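You operate a simulated robot arm through the tools that you are given. There is no shell and no other tool. Be economical: measure what you need, move in short steps, check, and stop when the job is done.

Carry out the task below with a simulated two-armed robot. There is one attempt and no reset: what you move stays moved.

JOB
Bring the pile to the blue mat and set its banded boxes aside on the grey stand.
Fine: carry the board in both hands; hold it while you slide the blue stop out and in again. Where these are worked on the way, their far stop is far enough and under half their travel is too little: blue stop.

It is judged by the outcome, as a careful person would: the job done as asked, and still so three seconds after it is handed in. It fails if anything else is knocked over, pushed out of place, dropped, spilled or broken.

ROBOT AND FRAMES
Two 6-joint arms with two-finger parallel grippers on one trunk, on a base that drives. Base frame: it is fixed to the floor where the robot stands at the start and does not move with it; the origin is under the middle of the robot, x ahead of it, y to its left, z up; the surface under the hand at the start is at about z = 0.86. Units: m, degrees, N and s.
The left shoulder is at the start at [0.08, 0.216, 1.571], the right one opposite. With the tool pointing down near the work surface each hand reaches from about 0.1 to 0.7 m from the robot's upright axis, wherever it stands, measured 20 degrees to its own side. Places, roughly: banded boxes (15x17x5 cm) [0.5, -0.2, 1]; blue mat [0.5, 0.8, 0.9]; blue stop [0.5, -0.2, 1]; top of the grey stand [0.5, -0.1, 0.9]. Payload 3.43 kg a hand.
The TCP of each hand is the grasp point between the finger pads, 0.03 m short of the fingertips. In the tool frame z runs along the fingers and y along their closing line. The gripper opens to 0.094 m. The fingers are 0.028 m wide and 0.01 m thick; the gripper's body (0.05 by 0.096 m) begins 0.055 m behind the TCP.
Orientation is told as [roll, pitch, yaw] about the base's x, y, z axes, in that order, counted from this pose: with the fingers straight down and closing along the base's y, the tool's x points along the base's -x, its y along +y and its z along -z.

CONTROLS
- The arms move only by the tool send_rows. It takes "left_targets", "right_targets" or both (then of equal length, played together; a hand with none holds still); each is a list of rows, each a list of 7 numbers: the turn, a rotation vector about the tool's x, y, z in degrees, then the shift along the tool's x, y, z in m, then the gripper command, from -1 (shut) to 1 (fully open), values between in proportion. In form: [[ax, ay, az, x, y, z, claw], ...]. A call has 1 to 12 rows; each row shifts and turns the commanded pose from where the row before left it, along the tool's axes as they then stand. Rows are played at 5 a second. More than 0.05 m and 8.6 degrees between two rows, or a gripper value outside its range, and nothing of the call is played. A pose out of reach is approached as far as the arm can. The call stops where the force on the tool passes 50 N (or 10 N more than at its start, if that is more) or the arm is blocked; 0.2 s more then pass. Each finger travels about 0.072 m/s and halts on what it meets, pressing with about 41 N; the grip force reading is that of the motor and also rises with nothing between the fingers. The clock runs only during rows and for 0.2 s after the last one: add rows that do not move to give the fingers time. The reply holds the time, the measured pose of the TCP, the force on the tool along the base axes, the opening and the grip force, in the units named above and with some noise, with the torque about the TCP (base axes, N m) and any sound that the robot's microphone picked up, and new pictures: "pictures" is both (left out), scene, wrist or none (wrist: the cameras of the hands that moved).
- Cameras (640 x 400 px; columns grow to the right, rows downward): "scene" is now at [0.0927, 0.0147, 1.7135]; the picture's right is [0.22, -0.98, 0.00], its down [-0.86, -0.19, -0.47] and it looks along [0.46, 0.10, -0.88] (base axes); focal length 266 px, centre (320, 200). "left" rides on the left gripper at [0.076, -0.014, -0.103] in its tool frame; the picture's right is [0.18, 0.98, 0.00], its down [-0.75, 0.14, -0.64] and it looks along [-0.63, 0.12, 0.77] (tool axes); focal length 243 px, centre (320, 200). "right" rides on the right gripper at [0.076, 0.014, -0.102] in its tool frame; the picture's right is [-0.18, 0.98, 0.00], its down [-0.75, -0.14, -0.64] and it looks along [-0.63, -0.12, 0.77] (tool axes); focal length 243 px, centre (320, 200). There is no depth. A picture from a camera that has moved, and an enlarged one, comes with that camera's place and axes in the base frame and with its lens.
- slide_trunk(by): slides the trunk up (or, below 0, down) by that many m; the arms and the scene camera ride with it, the base frame stays. It gives what a move gives, with no picture.
- base_move(legs): drives the robot by 1 to 6 legs, each [ahead, left, turn to the left] in m, m and degrees, along the robot's own axes; the way and the turn of a leg run together, so that a leg with both is an arc; at most 1.5 m and 180 degrees a leg. The arms and the cameras ride along, it lands a little off, and it stops where it bumps. It gives what a move gives, and a new picture of the scene camera.
- pan_tilt(pan, tilt): turns the head with the scene camera to pan (to the left, within 86 degrees either way) and tilt (down, from -29 to 69), counted from straight ahead of the robot. It gives what a move gives, and a new picture of the scene camera.
- close_up(camera, box): a new picture of the part [left, top, right, bottom] of that camera's present view, enlarged. No time passes.
- job_done(): hands the job in; it is judged then, once.

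Go step by step. Nothing tells you exact positions but the pictures and the camera data: compare them with the known pose of the tool, close in by small moves and look again before you grip or let go. The budget is 120 turns and 260 pictures, counting those below and the enlarged ones. Unless the task says otherwise, let go and move clear before handing in, and close with one line.

The tools are called after "Emit:" as name(argument=value, ...) on one line, values as JSON. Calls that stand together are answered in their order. send_rows: Moves the arms, as the interface text tells. Its arguments: {"type":"object","properties":{"left_targets":{"type":"array","items":{"type":"array","items":{"type":"number"}}},"right_targets":{"type":"array","items":{"type":"array","items":{"type":"number"}}},"pictures":{"type":"string","enum":["both","scene","wrist","none"]}},"required":[]} The other tools are called the same way: slide_trunk (by) slides the trunk up or down; base_move (legs) drives the base; pan_tilt (pan, tilt) turns the head that bears the scene camera; close_up (camera, box) takes an enlarged picture of a part of a camera's view; job_done () hands the job in.

At the start:

```text
t: 0.0
left_position: [0.5614, 0.2406, 0.9995]
left_ee_rot: [0.0, -0.1, 0.0]
left_ft_force: [0.4, 1.0, 0.1]
left_torque: [0.01, 0.01, 0.01]
left_grip_width: 0.0939
left_grip_force: 0.0
right_position: [0.399, -0.231, 0.9993]
right_ee_rot: [0.0, 0.0, 0.1]
right_ft_force: [0.4, -0.2, 0.7]
right_torque: [0.0, 0.02, -0.02]
right_grip_width: 0.0942
right_grip_force: 0.0
trunk travel left (down, up): [-0.801, 0.039]
robot x, y, heading: [0.0046, -0.0011, 0.0]
head pan, tilt: [12.7, 62.1]
```

scene: 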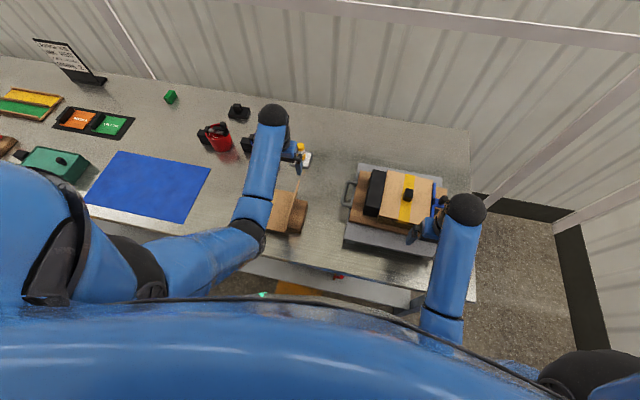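
right: 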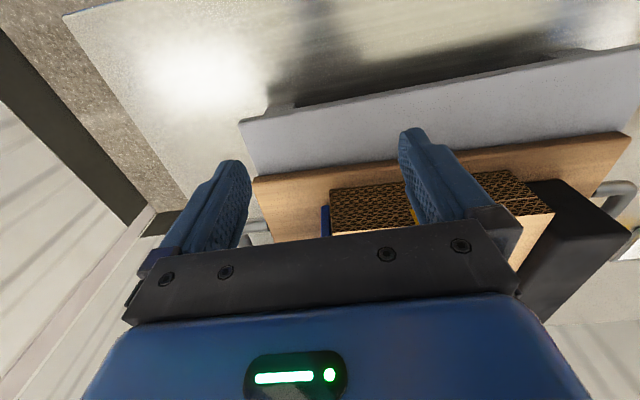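
left: 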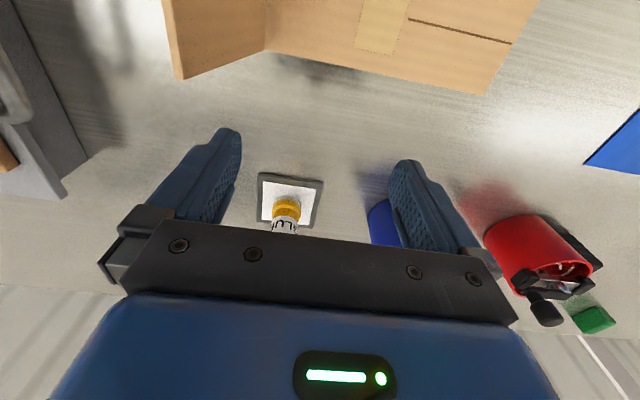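

I see a pile on a board on a grey stand/tray at the right, and the blue mat at the left. I'll enlarge the pile and the mat before moving.

Emit:
close_up(camera="scene", box=[320, 140, 480, 270])

Emit:
close_up(camera="scene", box=[0, 30, 320, 230])

Emit:
close_up(camera="right", box=[220, 80, 640, 340])

```text
3.08 times, centred on (400, 205) of scene
camera zoom: at [0.0927, 0.0147, 1.7135], right [0.22, -0.98, 0.0], down [-0.86, -0.19, -0.47], along [0.46, 0.1, -0.88], focal length 818 px, centre (74, 185)
```

zoom: 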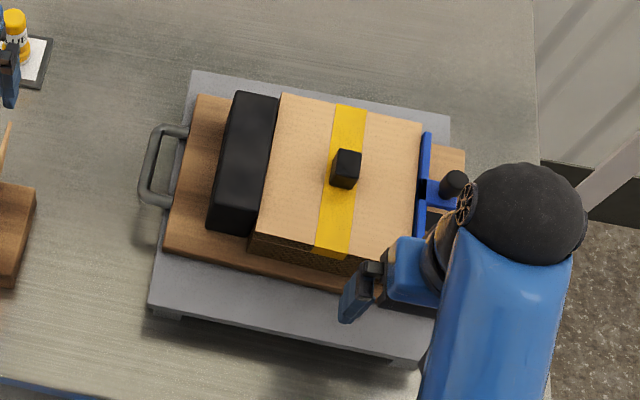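

```text
2.00 times, centred on (160, 130) of scene
camera zoom: at [0.0927, 0.0147, 1.7135], right [0.22, -0.98, 0.0], down [-0.86, -0.19, -0.47], along [0.46, 0.1, -0.88], focal length 532 px, centre (640, 340)
```

zoom: 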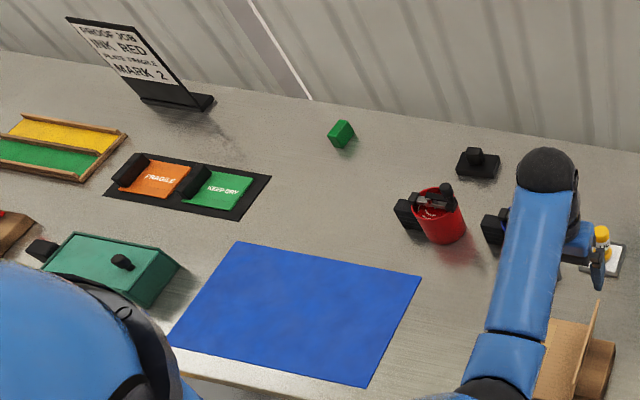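

```text
1.52 times, centred on (430, 210) of right
camera zoom: at [0.3221, -0.2179, 1.1023], right [0.18, 0.98, 0.0], down [0.75, -0.14, 0.64], along [0.63, -0.12, -0.77], focal length 370 px, centre (152, 185)
```

zoom: 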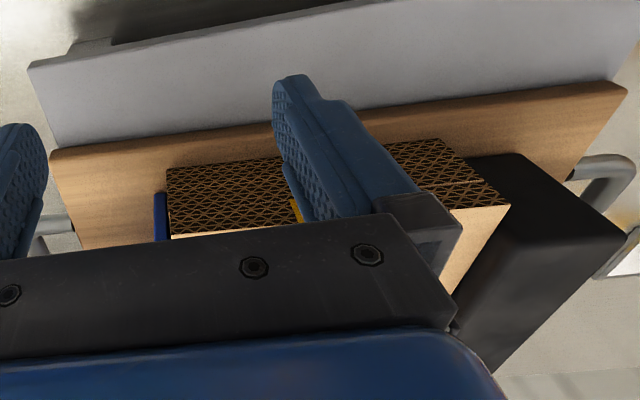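

The pile stands on a wooden board with end handles, between a black wall and a blue sliding stop. I'll lift the right hand clear for a better look.

Emit:
send_rows(right_targets=[[0, 0, 0, 0.02, 0, -0.045, 1], [0, 0, 0, 0.02, 0, -0.045, 1], [0, 0, 0, 0.03, 0, -0.04, 1], [0, 0, 0, 0.03, 0, -0.04, 1], [0, 0, 0, 0.03, -0.03, 0, 1], [0, 0, 0, 0, -0.04, 0, 1]], pictures="both")

Emit:
pan_tilt(pan=-20, tilt=60)

```text
t: 1.4
left_position: [0.5635, 0.2429, 0.9991]
left_ee_rot: [0.0, 0.1, -0.1]
left_ft_force: [0.6, -0.4, 0.5]
left_torque: [-0.01, 0.01, -0.03]
left_grip_width: 0.0938
left_grip_force: 0.1
right_position: [0.2571, -0.2943, 1.0142]
right_ee_rot: [0.1, 0.3, 1.5]
right_ft_force: [-0.5, 0.0, -0.1]
right_torque: [0.01, -0.04, 0.01]
right_grip_width: 0.094
right_grip_force: 0.0
right hand out of reach, approached as far as the arm can: row 1, 2, 3, 4
trunk travel left (down, up): [-0.801, 0.039]
robot x, y, heading: [-0.0013, 0.0029, -0.1]
head pan, tilt: [12.7, 62.1]
camera scene: at [0.0949, 0.0142, 1.7135], right [0.22, -0.98, 0.0], down [-0.86, -0.19, -0.47], along [0.46, 0.1, -0.88], focal length 266 px, centre (320, 200)
camera right: at [0.1803, -0.2834, 1.1168], right [0.16, 0.99, 0.0], down [0.76, -0.12, 0.64], along [0.63, -0.1, -0.77], focal length 243 px, centre (320, 200)
```

scene: 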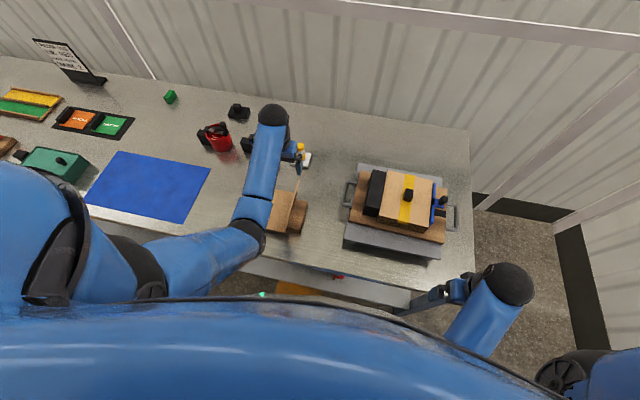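
right: 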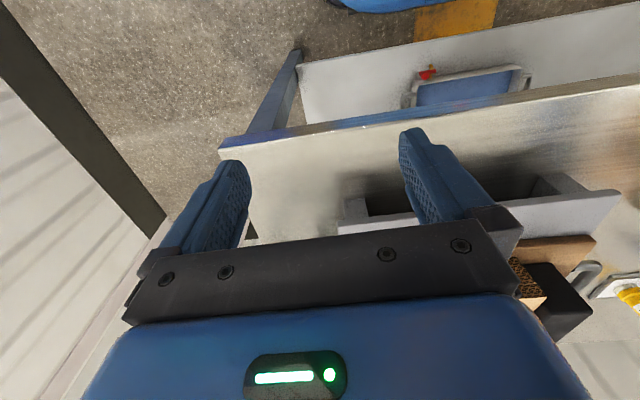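

```text
t: 2.4
left_position: [0.5608, 0.2407, 1.0002]
left_ee_rot: [-0.1, 0.0, 0.1]
left_ft_force: [0.1, 0.0, -0.3]
left_torque: [-0.01, -0.01, 0.0]
left_grip_width: 0.0938
left_grip_force: 0.0
right_position: [0.2563, -0.2965, 1.0152]
right_ee_rot: [0.0, 0.0, 0.9]
right_ft_force: [0.7, -0.1, 0.1]
right_torque: [0.03, -0.03, -0.02]
right_grip_width: 0.0939
right_grip_force: 0.1
trunk travel left (down, up): [-0.801, 0.039]
robot x, y, heading: [0.001, 0.0039, -0.3]
head pan, tilt: [-20.0, 60.0]
camera scene: at [0.0923, -0.022, 1.7161], right [-0.34, -0.94, 0.0], down [-0.81, 0.3, -0.5], along [0.47, -0.17, -0.87], focal length 266 px, centre (320, 200)
```

scene: 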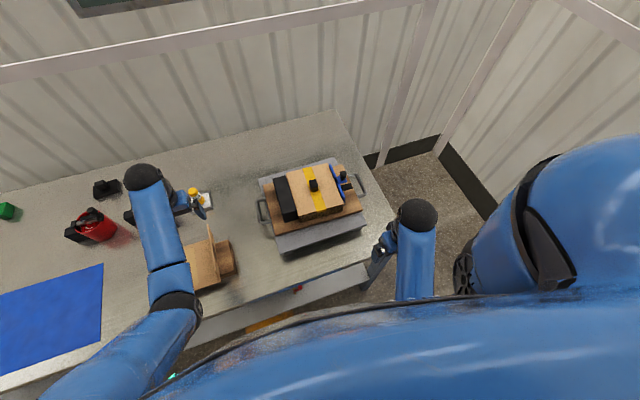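

Emit:
close_up(camera="scene", box=[240, 150, 400, 260])

```text
3.64 times, centred on (320, 205) of scene
camera zoom: at [0.0923, -0.022, 1.7161], right [-0.34, -0.94, 0.0], down [-0.81, 0.3, -0.5], along [0.47, -0.17, -0.87], focal length 967 px, centre (320, 182)
```

zoom: 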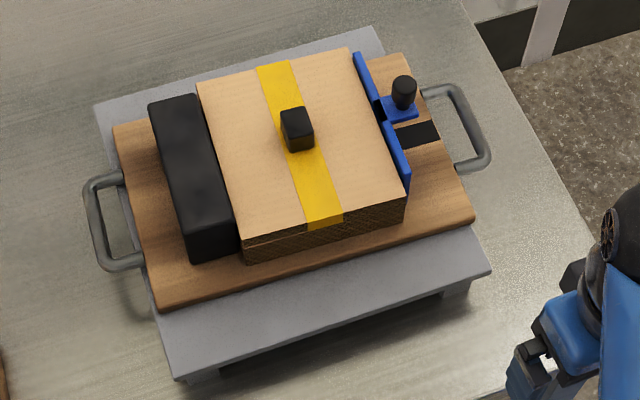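

I take it the stand's top is near z≈0.9, the handles near (0.55, 0.03) and (0.53, −0.34), and the mat centre near (0.456, 0.75). I'll raise the trunk, then bring both hands above the handles.

Emit:
slide_trunk(by=0.037)

Emit:
send_rows(left_targets=[[0, 0, 0, 0, -0.03, 0, 1], [0, 0, 0, 0, -0.045, 0, 1], [0, 0, 0, 0, -0.045, 0, 1], [0, 0, 0, 0, -0.045, 0, 1], [0, 0, 0, 0.012, -0.02, 0, 1], [0, 0, 0, 0, 0, 0, 1], [0, 0, 0, 0, 0, 0, 1]], right_targets=[[0, 0, 0, 0, -0.03, 0, 1], [0, 0, 0, -0.045, -0.03, 0, 1], [0, 0, 0, -0.045, 0, 0, 1], [0, 0, 0, -0.045, 0, 0, 1], [0, 0, 0, -0.045, 0, 0, 1], [0, 0, 0, -0.045, 0, 0, 1], [0, 0, 0, -0.03, 0, 0, 1]])

```text
t: 3.2
left_position: [0.5611, 0.2421, 1.0373]
left_ee_rot: [-0.1, 0.0, 0.0]
left_ft_force: [0.8, 0.6, 0.0]
left_torque: [-0.02, -0.01, -0.03]
left_grip_width: 0.094
left_grip_force: 0.1
right_position: [0.2604, -0.3001, 1.054]
right_ee_rot: [-0.4, -0.7, 0.2]
right_ft_force: [-0.5, -0.4, -1.0]
right_torque: [0.01, -0.03, 0.03]
right_grip_width: 0.0938
right_grip_force: 0.1
trunk travel left (down, up): [-0.838, 0.002]
robot x, y, heading: [0.0026, -0.0039, 0.0]
head pan, tilt: [-20.0, 60.0]
```

```text
refused: row 2 steps farther than a row can; nothing moved
```

Emit:
send_rows(left_targets=[[0, 0, 0, 0, -0.03, 0, 1], [0, 0, 0, 0, -0.045, 0, 1], [0, 0, 0, 0, -0.045, 0, 1], [0, 0, 0, 0, -0.045, 0, 1], [0, 0, 0, 0.012, -0.02, 0, 1], [0, 0, 0, 0, 0, 0, 1], [0, 0, 0, 0, 0, 0, 1]], right_targets=[[0, 0, 0, 0, -0.045, 0, 1], [0, 0, 0, -0.045, 0, 0, 1], [0, 0, 0, -0.045, 0, 0, 1], [0, 0, 0, -0.045, 0, 0, 1], [0, 0, 0, -0.045, 0, 0, 1], [0, 0, 0, -0.045, 0, 0, 1], [0, 0, 0, -0.03, 0, 0, 1]])

```text
t: 4.8
left_position: [0.5518, 0.057, 1.0374]
left_ee_rot: [-0.1, 0.2, 0.1]
left_ft_force: [0.2, 0.0, -0.1]
left_torque: [0.0, 0.01, 0.0]
left_grip_width: 0.094
left_grip_force: 0.1
right_position: [0.5126, -0.3427, 1.0431]
right_ee_rot: [0.0, 0.1, 0.0]
right_ft_force: [-0.3, 0.2, 0.1]
right_torque: [0.01, 0.01, 0.02]
right_grip_width: 0.0943
right_grip_force: 0.0
right hand out of reach, approached as far as the arm can: row 2
trunk travel left (down, up): [-0.838, 0.002]
robot x, y, heading: [0.0001, 0.0023, 0.2]
head pan, tilt: [-20.0, 60.0]
camera scene: at [0.0951, -0.0218, 1.7527], right [-0.34, -0.94, 0.0], down [-0.81, 0.3, -0.5], along [0.47, -0.17, -0.87], focal length 266 px, centre (320, 200)
camera right: at [0.4356, -0.3287, 1.1458], right [0.18, 0.98, 0.0], down [0.75, -0.14, 0.64], along [0.63, -0.12, -0.77], focal length 243 px, centre (320, 200)
camera left: at [0.4763, 0.044, 1.1396], right [-0.18, 0.98, 0.0], down [0.75, 0.14, 0.64], along [0.63, 0.12, -0.77], focal length 243 px, centre (320, 200)
```

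scene: 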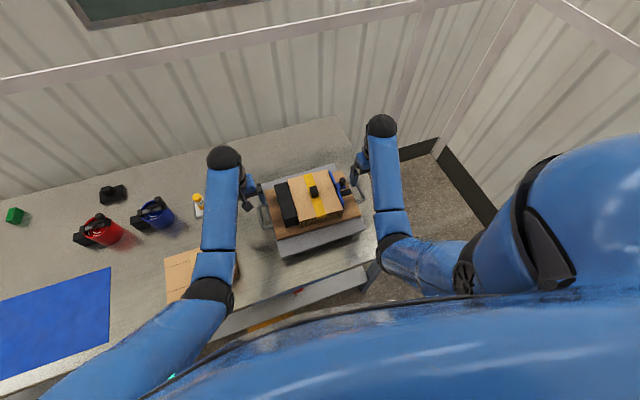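
right: 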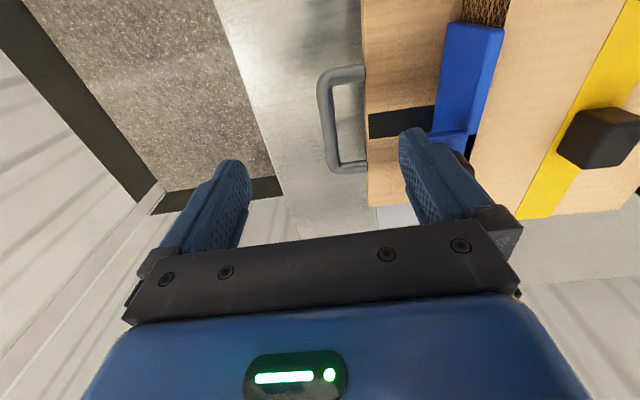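
left: 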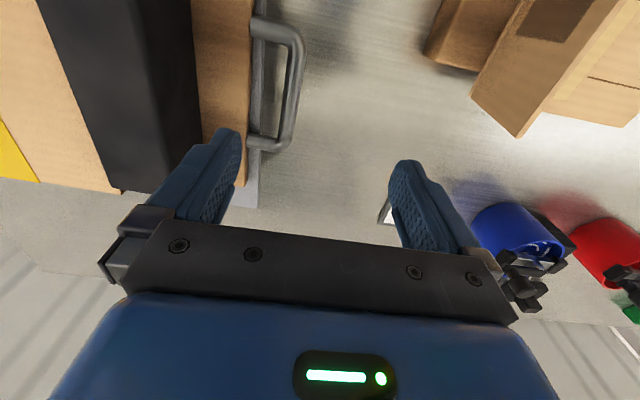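

Emit:
close_up(camera="scene", box=[240, 140, 400, 260])

Emit:
close_up(camera="right", box=[260, 0, 640, 240])

Emit:
close_up(camera="left", box=[100, 0, 420, 200])

```text
3.33 times, centred on (320, 200) of scene
camera zoom: at [0.0951, -0.0218, 1.7527], right [-0.34, -0.94, 0.0], down [-0.81, 0.3, -0.5], along [0.47, -0.17, -0.87], focal length 887 px, centre (320, 200)
```

zoom: 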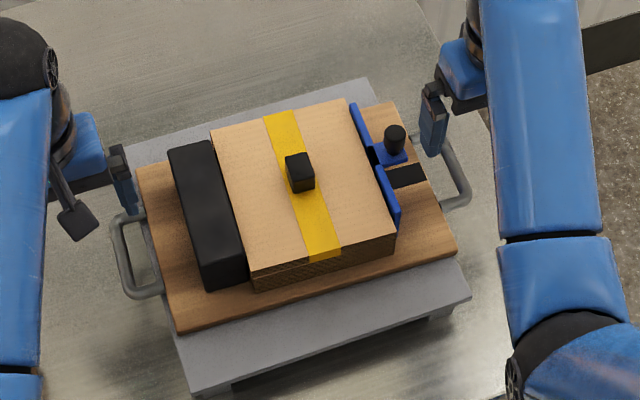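

```text
1.67 times, centred on (450, 120) of right
camera zoom: at [0.4356, -0.3287, 1.1458], right [0.18, 0.98, 0.0], down [0.75, -0.14, 0.64], along [0.63, -0.12, -0.77], focal length 404 px, centre (103, 333)
```

zoom: 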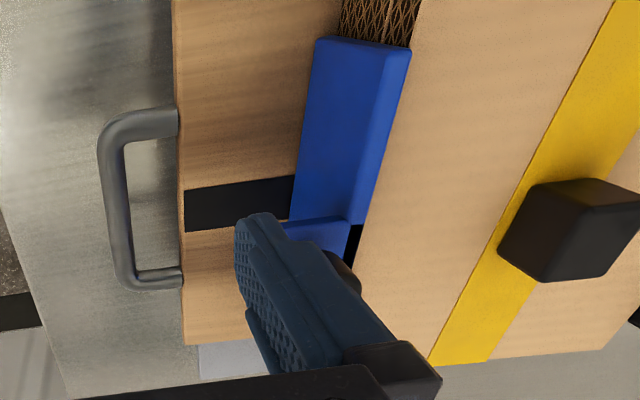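

```text
2.00 times, centred on (260, 100) of left
camera zoom: at [0.4763, 0.044, 1.1396], right [-0.18, 0.98, 0.0], down [0.75, 0.14, 0.64], along [0.63, 0.12, -0.77], focal length 485 px, centre (440, 400)
```

zoom: 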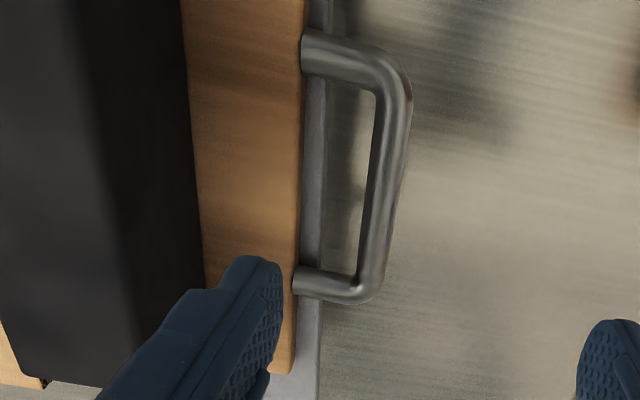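

The handle bars come out at about (0.541, 0.031) and (0.524, −0.337), z≈0.937, with the board turned about −2°. I'll align over them with narrowed grips, go half-way down and look.

Emit:
send_rows(left_targets=[[0, 0, 2, 0.011, -0.0255, 0, -0.4], [0, 0, 0, 0, 0, 0, -0.4], [0, 0, 0, 0, 0, 0, -0.4], [0, 0, 0, 0, 0, 0.03, -0.4], [0, 0, 0, 0, 0, 0.02, -0.4], [0, 0, 0, 0, 0, 0, -0.4]], right_targets=[[0, 0, 2, -0.0115, 0.0057, 0, -0.4], [0, 0, 0, 0, 0, 0, -0.4], [0, 0, 0, 0, 0, 0, -0.4], [0, 0, 0, 0, 0, 0.03, -0.4], [0, 0, 0, 0, 0, 0.026, -0.4], [0, 0, 0, 0, 0, 0, -0.4]])

```text
t: 6.2
left_position: [0.539, 0.0326, 0.9864]
left_ee_rot: [0.0, -0.1, -2.0]
left_ft_force: [1.6, -0.8, 0.2]
left_torque: [0.02, -0.03, 0.01]
left_grip_width: 0.0283
left_grip_force: 0.0
right_position: [0.5193, -0.3392, 0.9883]
right_ee_rot: [0.0, 0.0, -1.9]
right_ft_force: [0.4, 0.0, 0.2]
right_torque: [-0.03, 0.0, 0.03]
right_grip_width: 0.0282
right_grip_force: 0.1
trunk travel left (down, up): [-0.838, 0.002]
robot x, y, heading: [0.0015, -0.0003, 0.1]
head pan, tilt: [-20.0, 60.0]
camera scene: at [0.093, -0.0221, 1.7529], right [-0.34, -0.94, 0.0], down [-0.81, 0.3, -0.5], along [0.47, -0.17, -0.87], focal length 266 px, centre (320, 200)
camera right: at [0.4433, -0.323, 1.0911], right [0.22, 0.98, 0.0], down [0.75, -0.17, 0.64], along [0.63, -0.14, -0.77], focal length 243 px, centre (320, 200)
camera left: at [0.4628, 0.0227, 1.0881], right [-0.15, 0.99, 0.0], down [0.76, 0.11, 0.64], along [0.63, 0.1, -0.77], focal length 243 px, centre (320, 200)
```

scene: 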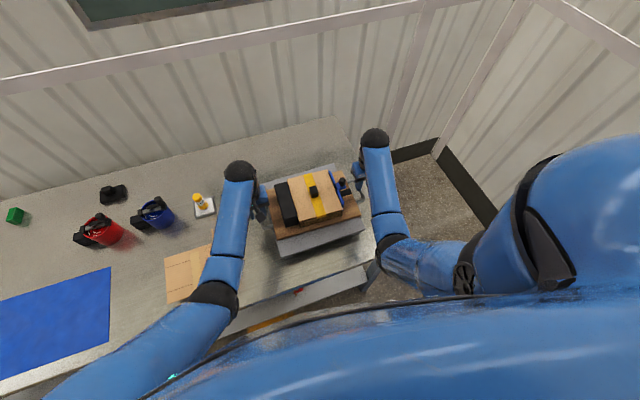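
right: 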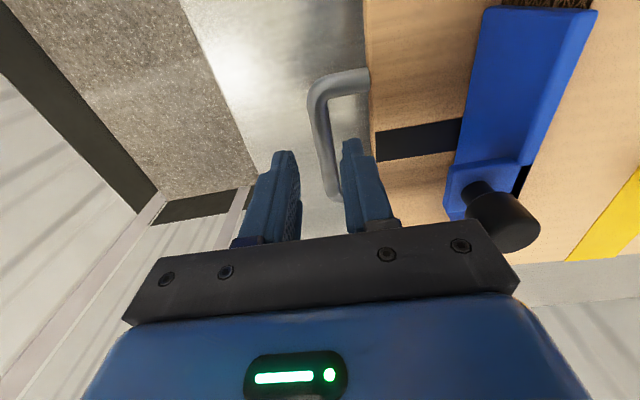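
left: 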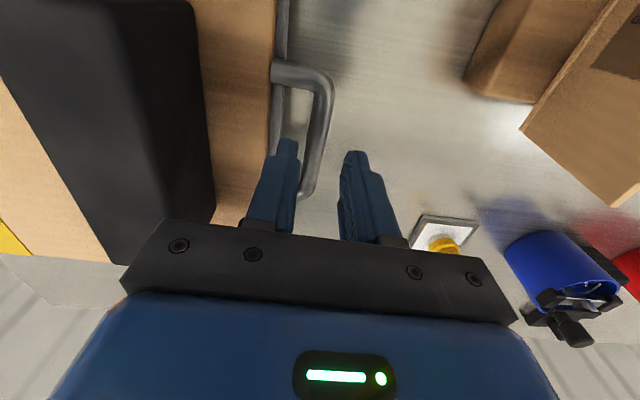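

Fingers straddle both bars well. I descend the rest and then close.

Emit:
send_rows(left_targets=[[0, 0, 0, 0, 0.001, 0.01, -0.4], [0, 0, 0, 0, 0, 0.02, -0.4], [0, 0, 0, 0, 0, 0.019, -0.4], [0, 0, 0, 0, 0, 0, -0.4]], right_targets=[[0, 0, 0, 0, 0.003, 0.01, -0.4], [0, 0, 0, 0, 0, 0.02, -0.4], [0, 0, 0, 0, 0, 0.021, -0.4], [0, 0, 0, 0, 0, 0, -0.4]], pictures="wrist")

```text
t: 7.2
left_position: [0.5399, 0.0318, 0.9384]
left_ee_rot: [0.0, 0.0, -2.0]
left_ft_force: [0.6, 0.4, 1.3]
left_torque: [0.01, 0.02, -0.02]
left_grip_width: 0.0282
left_grip_force: 0.1
right_position: [0.522, -0.3365, 0.9369]
right_ee_rot: [0.1, 0.0, -2.0]
right_ft_force: [-0.1, -0.2, -0.3]
right_torque: [0.01, 0.02, 0.02]
right_grip_width: 0.0282
right_grip_force: 0.1
trunk travel left (down, up): [-0.838, 0.002]
robot x, y, heading: [-0.0012, -0.0004, 0.0]
head pan, tilt: [-20.0, 60.0]
camera right: at [0.4451, -0.3192, 1.0391], right [0.22, 0.98, 0.0], down [0.75, -0.17, 0.64], along [0.63, -0.14, -0.77], focal length 243 px, centre (320, 200)
camera left: at [0.4629, 0.0223, 1.041], right [-0.15, 0.99, 0.0], down [0.76, 0.11, 0.64], along [0.63, 0.1, -0.77], focal length 243 px, centre (320, 200)
```

right: 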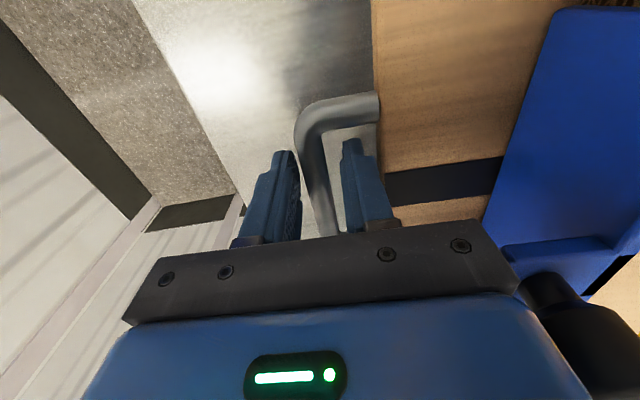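
left: 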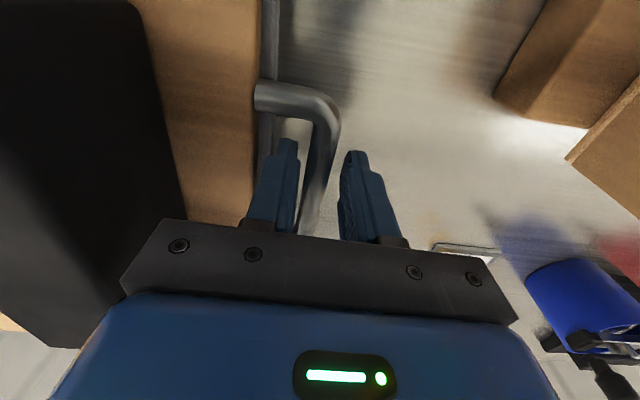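

Emit:
send_rows(left_targets=[[0, 0, 0, 0, 0, 0, -0.7], [0, 0, 0, 0, 0, 0, -1], [0, 0, 0, 0, 0, 0, -1], [0, 0, 0, 0, 0, 0, -1]], right_targets=[[0, 0, 0, 0, 0, 0, -0.7], [0, 0, 0, 0, 0, 0, -1], [0, 0, 0, 0, 0, 0, -1], [0, 0, 0, 0, 0, 0, -1]], pictures="wrist")

```text
t: 8.2
left_position: [0.5391, 0.0321, 0.9391]
left_ee_rot: [0.0, 0.1, -2.1]
left_ft_force: [-1.2, -7.7, 0.5]
left_torque: [-0.13, -0.04, -1.1]
left_grip_width: 0.0135
left_grip_force: 41.0
right_position: [0.52, -0.3352, 0.9365]
right_ee_rot: [0.0, 0.0, -1.9]
right_ft_force: [0.5, 6.5, 2.1]
right_torque: [0.03, 0.01, 0.94]
right_grip_width: 0.0136
right_grip_force: 40.7
trunk travel left (down, up): [-0.838, 0.002]
robot x, y, heading: [-0.0002, -0.0034, 0.1]
head pan, tilt: [-20.0, 60.0]
camera right: at [0.4451, -0.3192, 1.0392], right [0.22, 0.98, 0.0], down [0.75, -0.17, 0.64], along [0.63, -0.14, -0.77], focal length 243 px, centre (320, 200)
camera left: at [0.4628, 0.0218, 1.0411], right [-0.15, 0.99, 0.0], down [0.76, 0.11, 0.64], along [0.64, 0.09, -0.77], focal length 243 px, centre (320, 200)
```

right: 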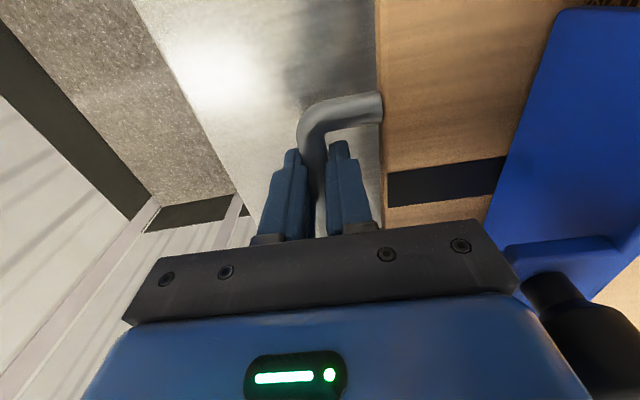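
left: 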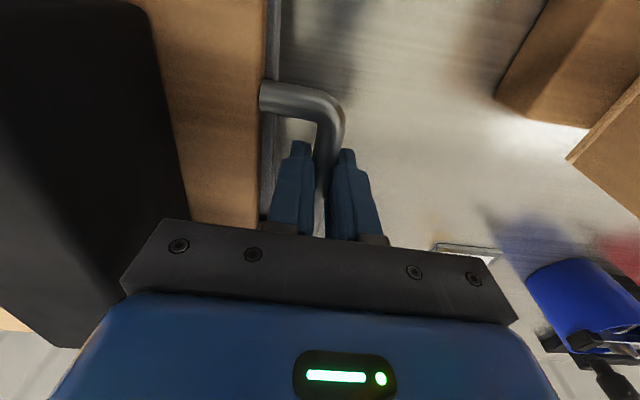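

Both grips sit on the bars. I lift the board level by 6 cm.

Emit:
send_rows(left_targets=[[0, 0, 0, 0, 0, -0.006, -1], [0, 0, 0, 0, 0, -0.01, -1], [0, 0, 0, 0, 0, -0.012, -1], [0, 0, 0, 0, 0, -0.012, -1], [0, 0, 0, 0, 0, -0.01, -1], [0, 0, 0, 0, 0, -0.01, -1], [0, 0, 0, 0, 0, 0, -1]], right_targets=[[0, 0, 0, 0, 0, -0.006, -1], [0, 0, 0, 0, 0, -0.01, -1], [0, 0, 0, 0, 0, -0.012, -1], [0, 0, 0, 0, 0, -0.012, -1], [0, 0, 0, 0, 0, -0.01, -1], [0, 0, 0, 0, 0, -0.01, -1], [0, 0, 0, 0, 0, 0, -1]])

```text
t: 9.8
left_position: [0.5381, 0.0317, 1.0]
left_ee_rot: [0.0, 0.1, -2.0]
left_ft_force: [0.1, -1.0, 0.9]
left_torque: [0.0, 0.01, 0.01]
left_grip_width: 0.0001
left_grip_force: 32.8
right_position: [0.5205, -0.3353, 0.9957]
right_ee_rot: [-0.1, 0.0, -2.0]
right_ft_force: [-0.6, 0.3, 0.3]
right_torque: [-0.03, 0.0, -0.02]
right_grip_width: 0.0002
right_grip_force: 33.5
trunk travel left (down, up): [-0.838, 0.002]
robot x, y, heading: [-0.0028, 0.0007, 0.1]
head pan, tilt: [-20.0, 60.0]
camera scene: at [0.093, -0.0223, 1.7529], right [-0.34, -0.94, 0.0], down [-0.81, 0.3, -0.5], along [0.47, -0.17, -0.87], focal length 266 px, centre (320, 200)
camera right: at [0.4448, -0.3182, 1.0982], right [0.22, 0.98, 0.0], down [0.75, -0.17, 0.64], along [0.63, -0.14, -0.77], focal length 243 px, centre (320, 200)
camera left: at [0.462, 0.021, 1.1015], right [-0.15, 0.99, 0.0], down [0.76, 0.11, 0.64], along [0.63, 0.1, -0.77], focal length 243 px, centre (320, 200)
```

scene: 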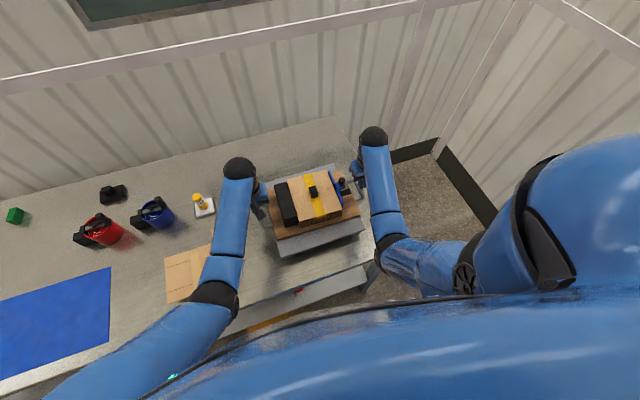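
right: 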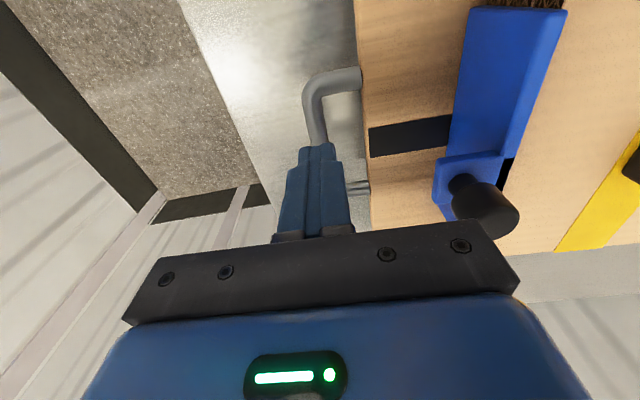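
left: 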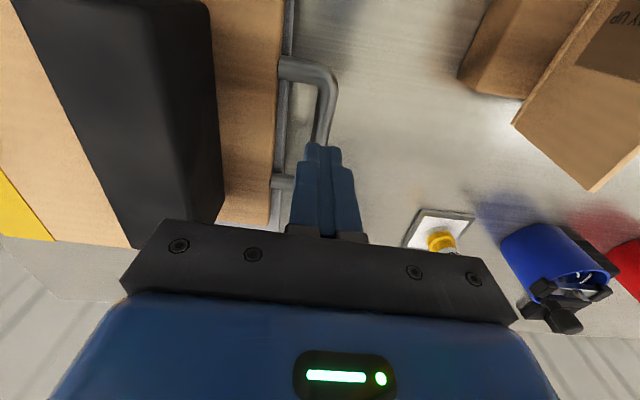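

The grip slipped off: the bars lie lower than I reckoned (≈0.913), and the board has stayed put. I reopen, shift slightly forward and go deeper.

Emit:
send_rows(left_targets=[[0, 0, 0, -0.006, 0, 0, -0.38], [0, 0, 0, 0, 0, 0, -0.38], [0, 0, 0, 0, 0, 0.03, -0.38], [0, 0, 0, 0, 0, 0.027, -0.38], [0, 0, 0, 0, 0, 0, -0.38]], right_targets=[[0, 0, 0, -0.01, 0, 0, -0.38], [0, 0, 0, 0, 0, 0, -0.38], [0, 0, 0, 0, 0, 0.03, -0.38], [0, 0, 0, 0, 0, 0.023, -0.38], [0, 0, 0, 0, 0, 0, -0.38]], pictures="wrist")

```text
t: 11.0
left_position: [0.5443, 0.0324, 0.9436]
left_ee_rot: [0.1, -0.1, -2.1]
left_ft_force: [-0.6, 0.6, 0.8]
left_torque: [0.01, -0.02, -0.01]
left_grip_width: 0.0291
left_grip_force: 0.1
right_position: [0.531, -0.3361, 0.9427]
right_ee_rot: [0.1, -0.1, -2.1]
right_ft_force: [-0.2, -0.5, 0.1]
right_torque: [0.0, -0.07, -0.01]
right_grip_width: 0.029
right_grip_force: 0.0
trunk travel left (down, up): [-0.838, 0.002]
robot x, y, heading: [0.0009, -0.003, -0.1]
head pan, tilt: [-20.0, 60.0]
camera right: at [0.4551, -0.3205, 1.044], right [0.22, 0.98, 0.0], down [0.75, -0.17, 0.64], along [0.63, -0.14, -0.77], focal length 243 px, centre (320, 200)
camera left: at [0.4681, 0.0219, 1.0451], right [-0.15, 0.99, 0.0], down [0.76, 0.11, 0.64], along [0.63, 0.1, -0.77], focal length 243 px, centre (320, 200)
```

right: 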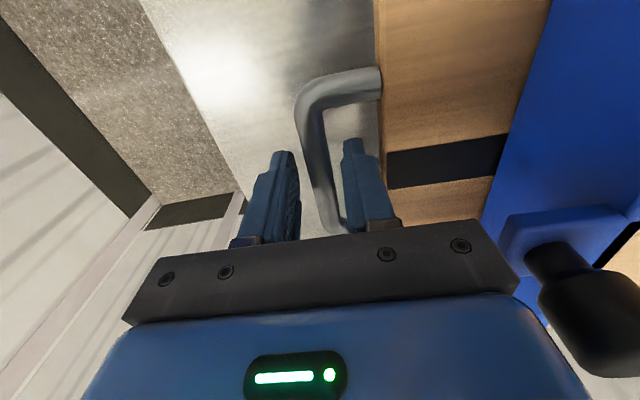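
left: 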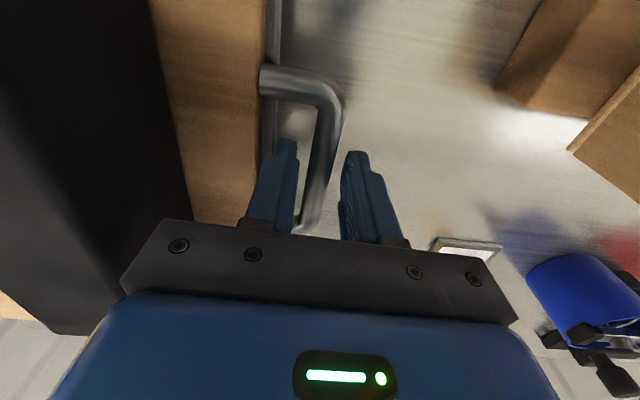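

Emit:
send_rows(left_targets=[[0, 0, 0, 0, 0, 0.016, -0.38], [0, 0, 0, 0, 0, 0.016, -0.38], [0, 0, 0, 0, 0, 0, -0.38]], right_targets=[[0, 0, 0, 0, 0, 0.016, -0.38], [0, 0, 0, 0, 0, 0.016, -0.38], [0, 0, 0, 0, 0, 0, -0.38]], pictures="wrist")

```text
t: 11.8
left_position: [0.5477, 0.0306, 0.9216]
left_ee_rot: [-0.5, -1.0, -2.0]
left_ft_force: [-17.7, 4.2, 33.2]
left_torque: [-0.84, 0.57, -0.52]
left_grip_width: 0.0274
left_grip_force: 0.0
right_position: [0.5274, -0.3351, 0.9141]
right_ee_rot: [-0.1, -0.3, -1.9]
right_ft_force: [-0.1, -0.6, 0.0]
right_torque: [0.0, -0.01, 0.01]
right_grip_width: 0.0293
right_grip_force: 0.0
trunk travel left (down, up): [-0.838, 0.002]
robot x, y, heading: [-0.0028, 0.0041, 0.1]
head pan, tilt: [-20.0, 60.0]
stopped in row 3 (left hand): the force on the tool passed its limit at 60 N (the readings are from after the stop); the commanded pose is now the measured one
camera right: at [0.4511, -0.3187, 1.0155], right [0.22, 0.98, 0.0], down [0.75, -0.17, 0.65], along [0.63, -0.14, -0.76], focal length 243 px, centre (320, 200)
camera left: at [0.4695, 0.021, 1.0216], right [-0.15, 0.99, -0.01], down [0.75, 0.12, 0.65], along [0.65, 0.09, -0.76], focal length 243 px, centre (320, 200)
```

right: 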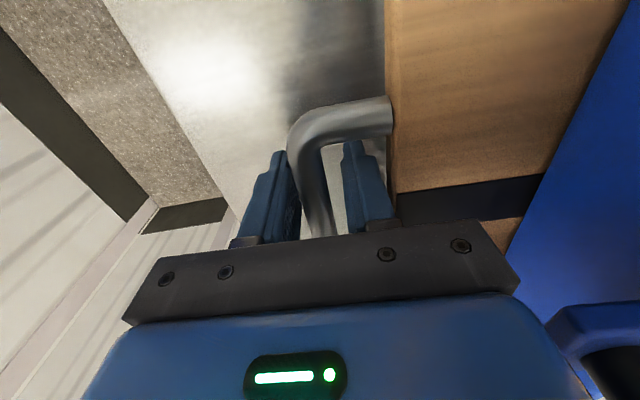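
left: 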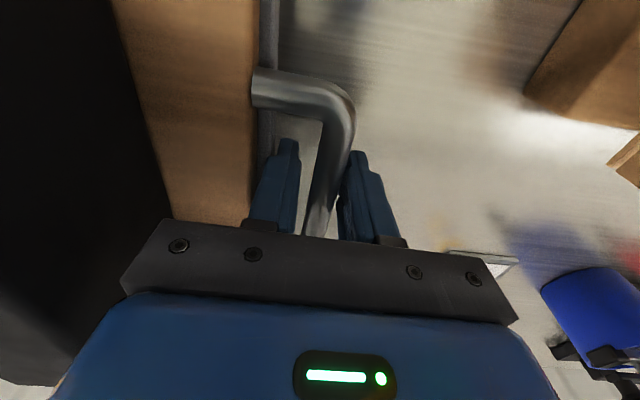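

The left inner finger touched something, likely the stand's ledge. I raise it a little, shift it outward 4 mm, narrow the opening and go down again.

Emit:
send_rows(left_targets=[[0, 0, 0, 0, 0, -0.015, -0.38], [0.5, 1.0, 0, 0.004, 0.004, 0, -0.48], [0, 0, 0, 0, 0, 0, -0.48], [0, 0, 0, 0, 0, 0.01, -0.48], [0, 0, 0, 0, 0, 0.01, -0.48], [0, 0, 0, 0, 0, 0, -0.48]], pictures="wrist")

```text
t: 13.2
left_position: [0.5461, 0.0341, 0.9126]
left_ee_rot: [-0.8, 0.1, -1.9]
left_ft_force: [-0.5, 0.8, -0.4]
left_torque: [-0.03, -0.04, 0.01]
left_grip_width: 0.0242
left_grip_force: 0.1
right_position: [0.5302, -0.3358, 0.9116]
right_ee_rot: [0.0, 0.0, -2.0]
right_ft_force: [-0.1, -0.5, -0.2]
right_torque: [0.01, -0.03, 0.02]
right_grip_width: 0.0291
right_grip_force: 0.0
trunk travel left (down, up): [-0.838, 0.002]
robot x, y, heading: [0.0032, 0.0034, 0.2]
head pan, tilt: [-20.0, 60.0]
camera left: at [0.4706, 0.025, 1.0147], right [-0.15, 0.99, -0.01], down [0.76, 0.13, 0.64], along [0.63, 0.09, -0.77], focal length 243 px, centre (320, 200)
```

left: 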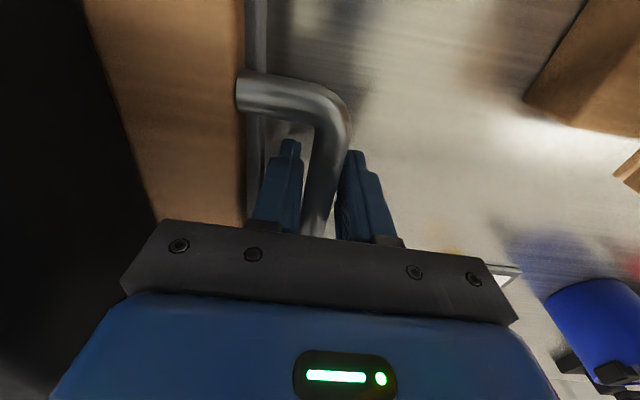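

Emit:
send_rows(left_targets=[[-0.8, 0, 0, 0, 0, 0, -0.8], [0, 0, 0, 0, 0, 0, -1], [0, 0, 0, 0, 0, 0, -1], [0, 0, 0, 0, 0, 0, -1]], right_targets=[[0, 0, 0, 0, 0, 0, -0.8], [0, 0, 0, 0, 0, 0, -1], [0, 0, 0, 0, 0, 0, -1], [0, 0, 0, 0, 0, 0, -1]], pictures="none")

Emit:
send_rows(left_targets=[[0, 0, 0, 0, 0, -0.006, -1], [0, 0, 0, 0, 0, -0.009, -1], [0, 0, 0, 0, 0, 0, -1]], right_targets=[[0, 0, 0, 0, 0, -0.006, -1], [0, 0, 0, 0, 0, -0.009, -1], [0, 0, 0, 0, 0, 0, -1]], pictures="scene")

```text
t: 14.2
left_position: [0.5464, 0.0337, 0.9134]
left_ee_rot: [-0.2, 0.1, -1.9]
left_ft_force: [-1.2, -25.0, 0.2]
left_torque: [0.44, 0.11, -0.48]
left_grip_width: 0.0176
left_grip_force: 40.5
right_position: [0.5314, -0.3345, 0.9113]
right_ee_rot: [0.1, 0.0, -1.9]
right_ft_force: [-1.5, 24.2, 4.5]
right_torque: [-0.37, 0.02, 0.82]
right_grip_width: 0.0177
right_grip_force: 41.1
trunk travel left (down, up): [-0.838, 0.002]
robot x, y, heading: [-0.0033, 0.0012, -0.1]
head pan, tilt: [-20.0, 60.0]
```

```text
t: 15.0
left_position: [0.5472, 0.034, 0.9254]
left_ee_rot: [-0.2, 0.1, -2.0]
left_ft_force: [-0.1, -33.0, -2.6]
left_torque: [0.45, -0.37, -0.49]
left_grip_width: 0.0179
left_grip_force: 41.1
right_position: [0.5325, -0.3338, 0.9257]
right_ee_rot: [0.2, 0.1, -1.9]
right_ft_force: [0.7, 32.8, -3.2]
right_torque: [-0.59, 0.39, 0.79]
right_grip_width: 0.018
right_grip_force: 41.4
trunk travel left (down, up): [-0.838, 0.002]
robot x, y, heading: [0.0011, -0.0006, 0.0]
head pan, tilt: [-20.0, 60.0]
camera scene: at [0.093, -0.0222, 1.7528], right [-0.34, -0.94, 0.0], down [-0.81, 0.3, -0.5], along [0.47, -0.17, -0.87], focal length 266 px, centre (320, 200)
```

scene: 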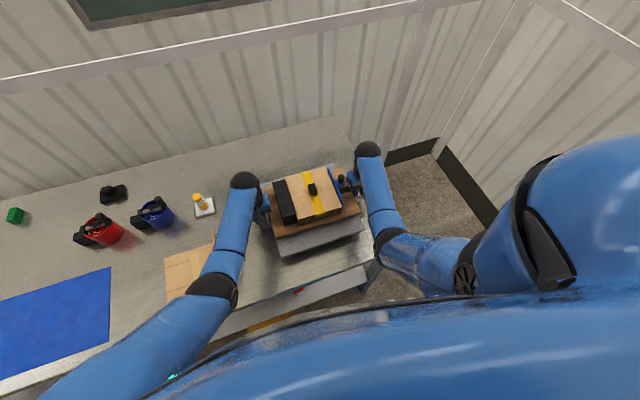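

The grip now holds, and the hands are pulling apart by about 30 N. I relieve that a little inward and lift on.

Emit:
send_rows(left_targets=[[0, 0, 0, 0, -0.0015, -0.005, -1], [0, 0, 0, 0, 0, -0.01, -1], [0, 0, 0, 0, 0, -0.01, -1], [0, 0, 0, 0, 0, -0.01, -1], [0, 0, 0, 0, 0, -0.005, -1], [0, 0, 0, 0, 0, 0, -1]], right_targets=[[0, 0, 0, 0, 0.0015, -0.005, -1], [0, 0, 0, 0, 0, -0.01, -1], [0, 0, 0, 0, 0, -0.01, -1], [0, 0, 0, 0, 0, -0.01, -1], [0, 0, 0, 0, 0, -0.005, -1], [0, 0, 0, 0, 0, 0, -1]])

```text
t: 16.4
left_position: [0.5466, 0.0334, 0.9658]
left_ee_rot: [0.1, 0.3, -1.9]
left_ft_force: [1.1, -22.8, -1.8]
left_torque: [0.35, 0.19, -0.28]
left_grip_width: 0.0179
left_grip_force: 41.2
right_position: [0.5328, -0.3342, 0.9647]
right_ee_rot: [0.0, 0.1, -1.9]
right_ft_force: [-0.6, 22.4, -3.2]
right_torque: [-0.35, -0.17, 0.94]
right_grip_width: 0.018
right_grip_force: 40.8
trunk travel left (down, up): [-0.838, 0.002]
robot x, y, heading: [-0.0012, -0.0016, 0.0]
head pan, tilt: [-20.0, 60.0]
camera scene: at [0.0934, -0.0225, 1.7528], right [-0.34, -0.94, 0.0], down [-0.81, 0.3, -0.5], along [0.47, -0.17, -0.87], focal length 266 px, centre (320, 200)
camera right: at [0.4568, -0.3182, 1.0672], right [0.22, 0.98, 0.0], down [0.75, -0.17, 0.64], along [0.63, -0.14, -0.77], focal length 243 px, centre (320, 200)
camera left: at [0.4706, 0.0224, 1.0681], right [-0.15, 0.99, 0.0], down [0.76, 0.12, 0.64], along [0.63, 0.1, -0.77], focal length 243 px, centre (320, 200)
```

scene: 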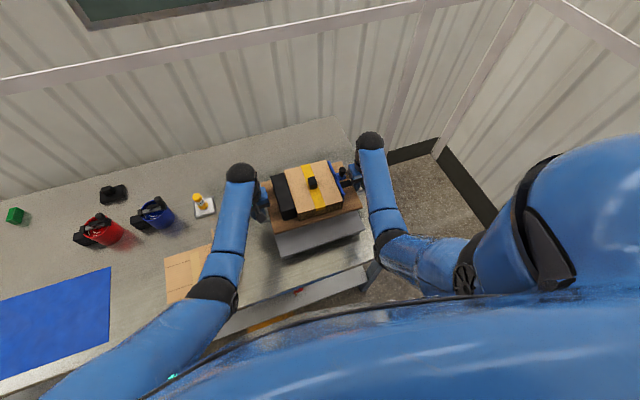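
right: 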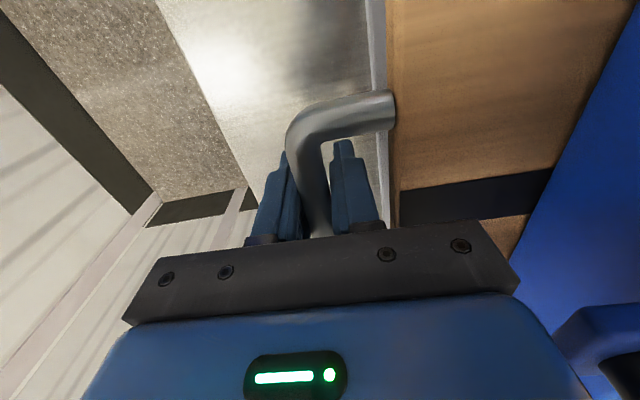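
left: 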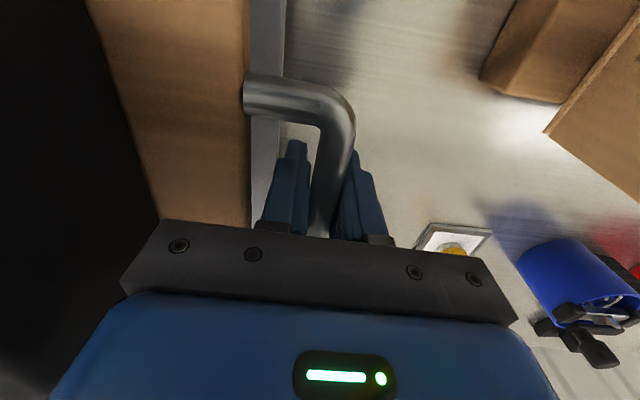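

The board is up and level. I relieve the pull a bit more, then back straight out from the table and look left.

Emit:
send_rows(left_targets=[[0, 0, 0, 0, -0.002, -0.005, -1], [0, 0, 0, 0, 0, -0.005, -1]], right_targets=[[0, 0, 0, 0, 0.002, -0.005, -1], [0, 0, 0, 0, 0, -0.005, -1]], pictures="none")

Emit:
base_move(legs=[[-0.45, 0, 0]])

Emit:
pan_tilt(pan=60, tilt=45)

```text
t: 17.0
left_position: [0.5469, 0.0318, 0.9763]
left_ee_rot: [0.2, 0.3, -1.8]
left_ft_force: [0.7, 3.8, -3.0]
left_torque: [-0.07, -0.16, -0.44]
left_grip_width: 0.0176
left_grip_force: 41.1
right_position: [0.5322, -0.3341, 0.975]
right_ee_rot: [-0.2, -0.1, -2.1]
right_ft_force: [-2.2, -4.8, -2.9]
right_torque: [0.07, 0.14, 0.9]
right_grip_width: 0.0181
right_grip_force: 40.9
trunk travel left (down, up): [-0.838, 0.002]
robot x, y, heading: [-0.003, -0.0013, -0.1]
head pan, tilt: [-20.0, 60.0]
```

```text
t: 19.8
left_position: [0.0956, 0.0238, 0.9754]
left_ee_rot: [0.2, 0.2, -3.3]
left_ft_force: [2.3, 35.6, -2.4]
left_torque: [-0.51, 0.31, -0.6]
left_grip_width: 0.0177
left_grip_force: 41.4
right_position: [0.0703, -0.3422, 0.9737]
right_ee_rot: [-0.3, 0.2, -3.6]
right_ft_force: [-3.1, -34.7, -3.1]
right_torque: [0.6, -0.29, 0.83]
right_grip_width: 0.0179
right_grip_force: 40.8
trunk travel left (down, up): [-0.838, 0.002]
robot x, y, heading: [-0.4564, 0.0044, -1.4]
head pan, tilt: [-20.0, 60.0]
camera scene: at [-0.3587, -0.019, 1.7525], right [-0.37, -0.93, 0.0], down [-0.81, 0.32, -0.5], along [0.46, -0.18, -0.87], focal length 266 px, centre (320, 200)
```

scene: 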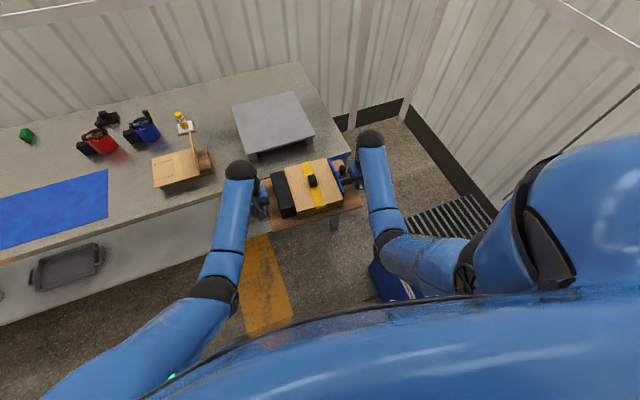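

```text
t: 21.3
left_position: [0.0923, 0.0237, 0.9762]
left_ee_rot: [0.1, 0.0, -3.3]
left_ft_force: [1.2, 2.6, -2.4]
left_torque: [-0.04, -0.03, -0.57]
left_grip_width: 0.0178
left_grip_force: 41.5
right_position: [0.0679, -0.3422, 0.9743]
right_ee_rot: [-0.3, 0.1, -3.6]
right_ft_force: [-0.8, -2.6, -3.0]
right_torque: [0.06, 0.01, 0.87]
right_grip_width: 0.0179
right_grip_force: 41.4
trunk travel left (down, up): [-0.838, 0.002]
robot x, y, heading: [-0.4565, 0.0047, -1.1]
head pan, tilt: [60.0, 45.0]
camera scene: at [-0.3818, 0.0748, 1.7723], right [0.85, -0.52, 0.0], down [-0.37, -0.6, -0.71], along [0.37, 0.6, -0.71], focal length 266 px, centre (320, 200)
```

scene: 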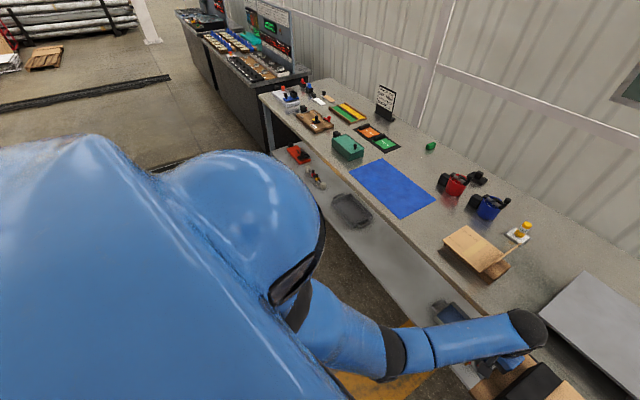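

The way is clear. I drive left beside the table with a small turn to square the board, still clear of the table.

Emit:
base_move(legs=[[0, 0.88, 0], [0, 0, 3.1]])

Emit:
pan_tilt(pan=0, tilt=55)

```text
t: 26.2
left_position: [0.1165, 0.8819, 0.9767]
left_ee_rot: [0.3, 0.1, -0.7]
left_ft_force: [0.5, 5.8, -3.0]
left_torque: [-0.07, 0.04, -0.57]
left_grip_width: 0.0179
left_grip_force: 41.0
right_position: [0.1082, 0.5163, 0.975]
right_ee_rot: [-0.1, 0.1, -1.0]
right_ft_force: [-1.0, -7.2, -2.5]
right_torque: [0.12, -0.05, 0.91]
right_grip_width: 0.0182
right_grip_force: 40.8
trunk travel left (down, up): [-0.838, 0.002]
robot x, y, heading: [-0.4301, 0.8395, 1.4]
head pan, tilt: [60.0, 45.0]
camera scene: at [-0.3602, 0.9112, 1.7724], right [0.88, -0.48, 0.0], down [-0.34, -0.62, -0.71], along [0.34, 0.62, -0.71], focal length 266 px, centre (320, 200)
```

scene: 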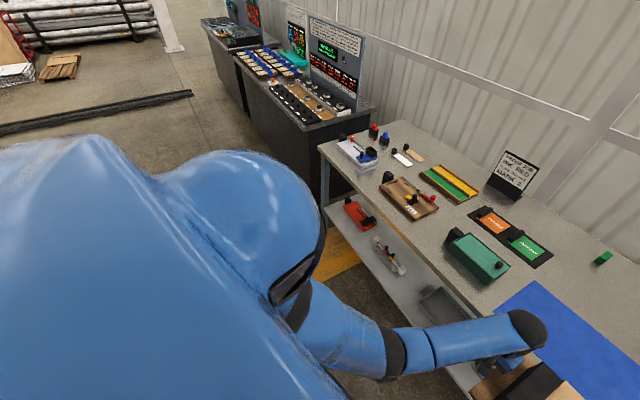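

```text
t: 27.5
left_position: [0.1174, 0.883, 0.9756]
left_ee_rot: [0.2, 0.2, -0.7]
left_ft_force: [1.1, -1.1, -3.0]
left_torque: [-0.05, -0.01, -0.56]
left_grip_width: 0.0178
left_grip_force: 40.6
right_position: [0.1081, 0.5165, 0.9751]
right_ee_rot: [-0.3, 0.1, -1.1]
right_ft_force: [-1.8, -0.3, -2.2]
right_torque: [0.04, 0.02, 0.89]
right_grip_width: 0.0181
right_grip_force: 41.2
trunk travel left (down, up): [-0.838, 0.002]
robot x, y, heading: [-0.4333, 0.8389, 1.2]
head pan, tilt: [0.0, 55.0]
camera scene: at [-0.327, 0.843, 1.7589], right [0.02, -1.0, 0.0], down [-0.82, -0.02, -0.57], along [0.57, 0.01, -0.82], focal length 266 px, centre (320, 200)
```

scene: 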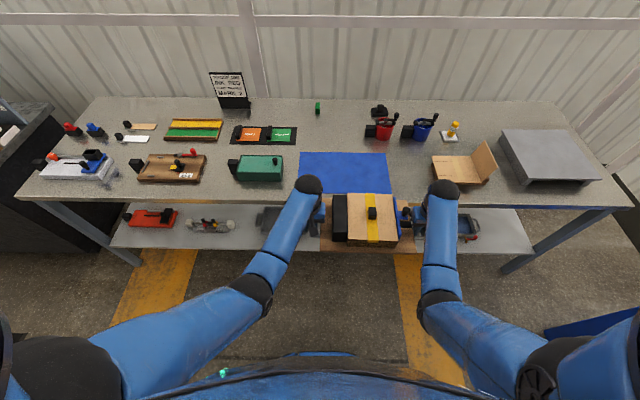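

I see the mat well: its centre is about (0.46, 0.75). The board's centre is at (0.113, 0.70), so I drive 0.35 ahead and 0.045 left.

Emit:
base_move(legs=[[0, 0.045, 0.9], [0.345, 0, 0]])

```text
t: 30.2
left_position: [0.4486, 0.9478, 0.9769]
left_ee_rot: [0.1, 0.0, 0.2]
left_ft_force: [0.6, 0.5, -2.3]
left_torque: [-0.03, -0.05, -0.63]
left_grip_width: 0.0176
left_grip_force: 41.0
right_position: [0.447, 0.5806, 0.9763]
right_ee_rot: [-0.3, -0.1, -0.1]
right_ft_force: [-1.3, -1.1, -3.0]
right_torque: [-0.02, -0.04, 0.85]
right_grip_width: 0.0181
right_grip_force: 41.2
trunk travel left (down, up): [-0.838, 0.002]
robot x, y, heading: [-0.095, 0.8933, 1.9]
head pan, tilt: [0.0, 55.0]
camera scene: at [0.0042, 0.9011, 1.7592], right [0.03, -1.0, 0.0], down [-0.82, -0.03, -0.58], along [0.57, 0.02, -0.82], focal length 266 px, centre (320, 200)
```

scene: 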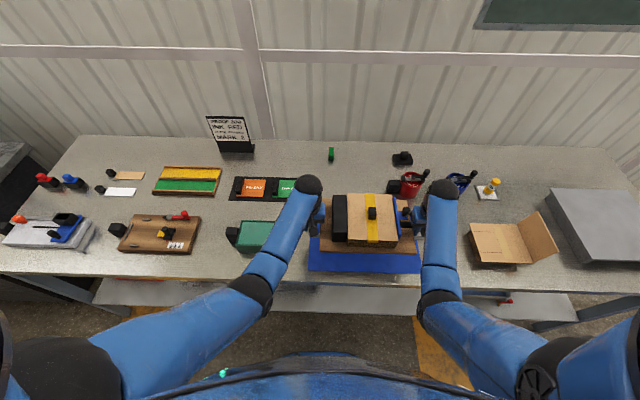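

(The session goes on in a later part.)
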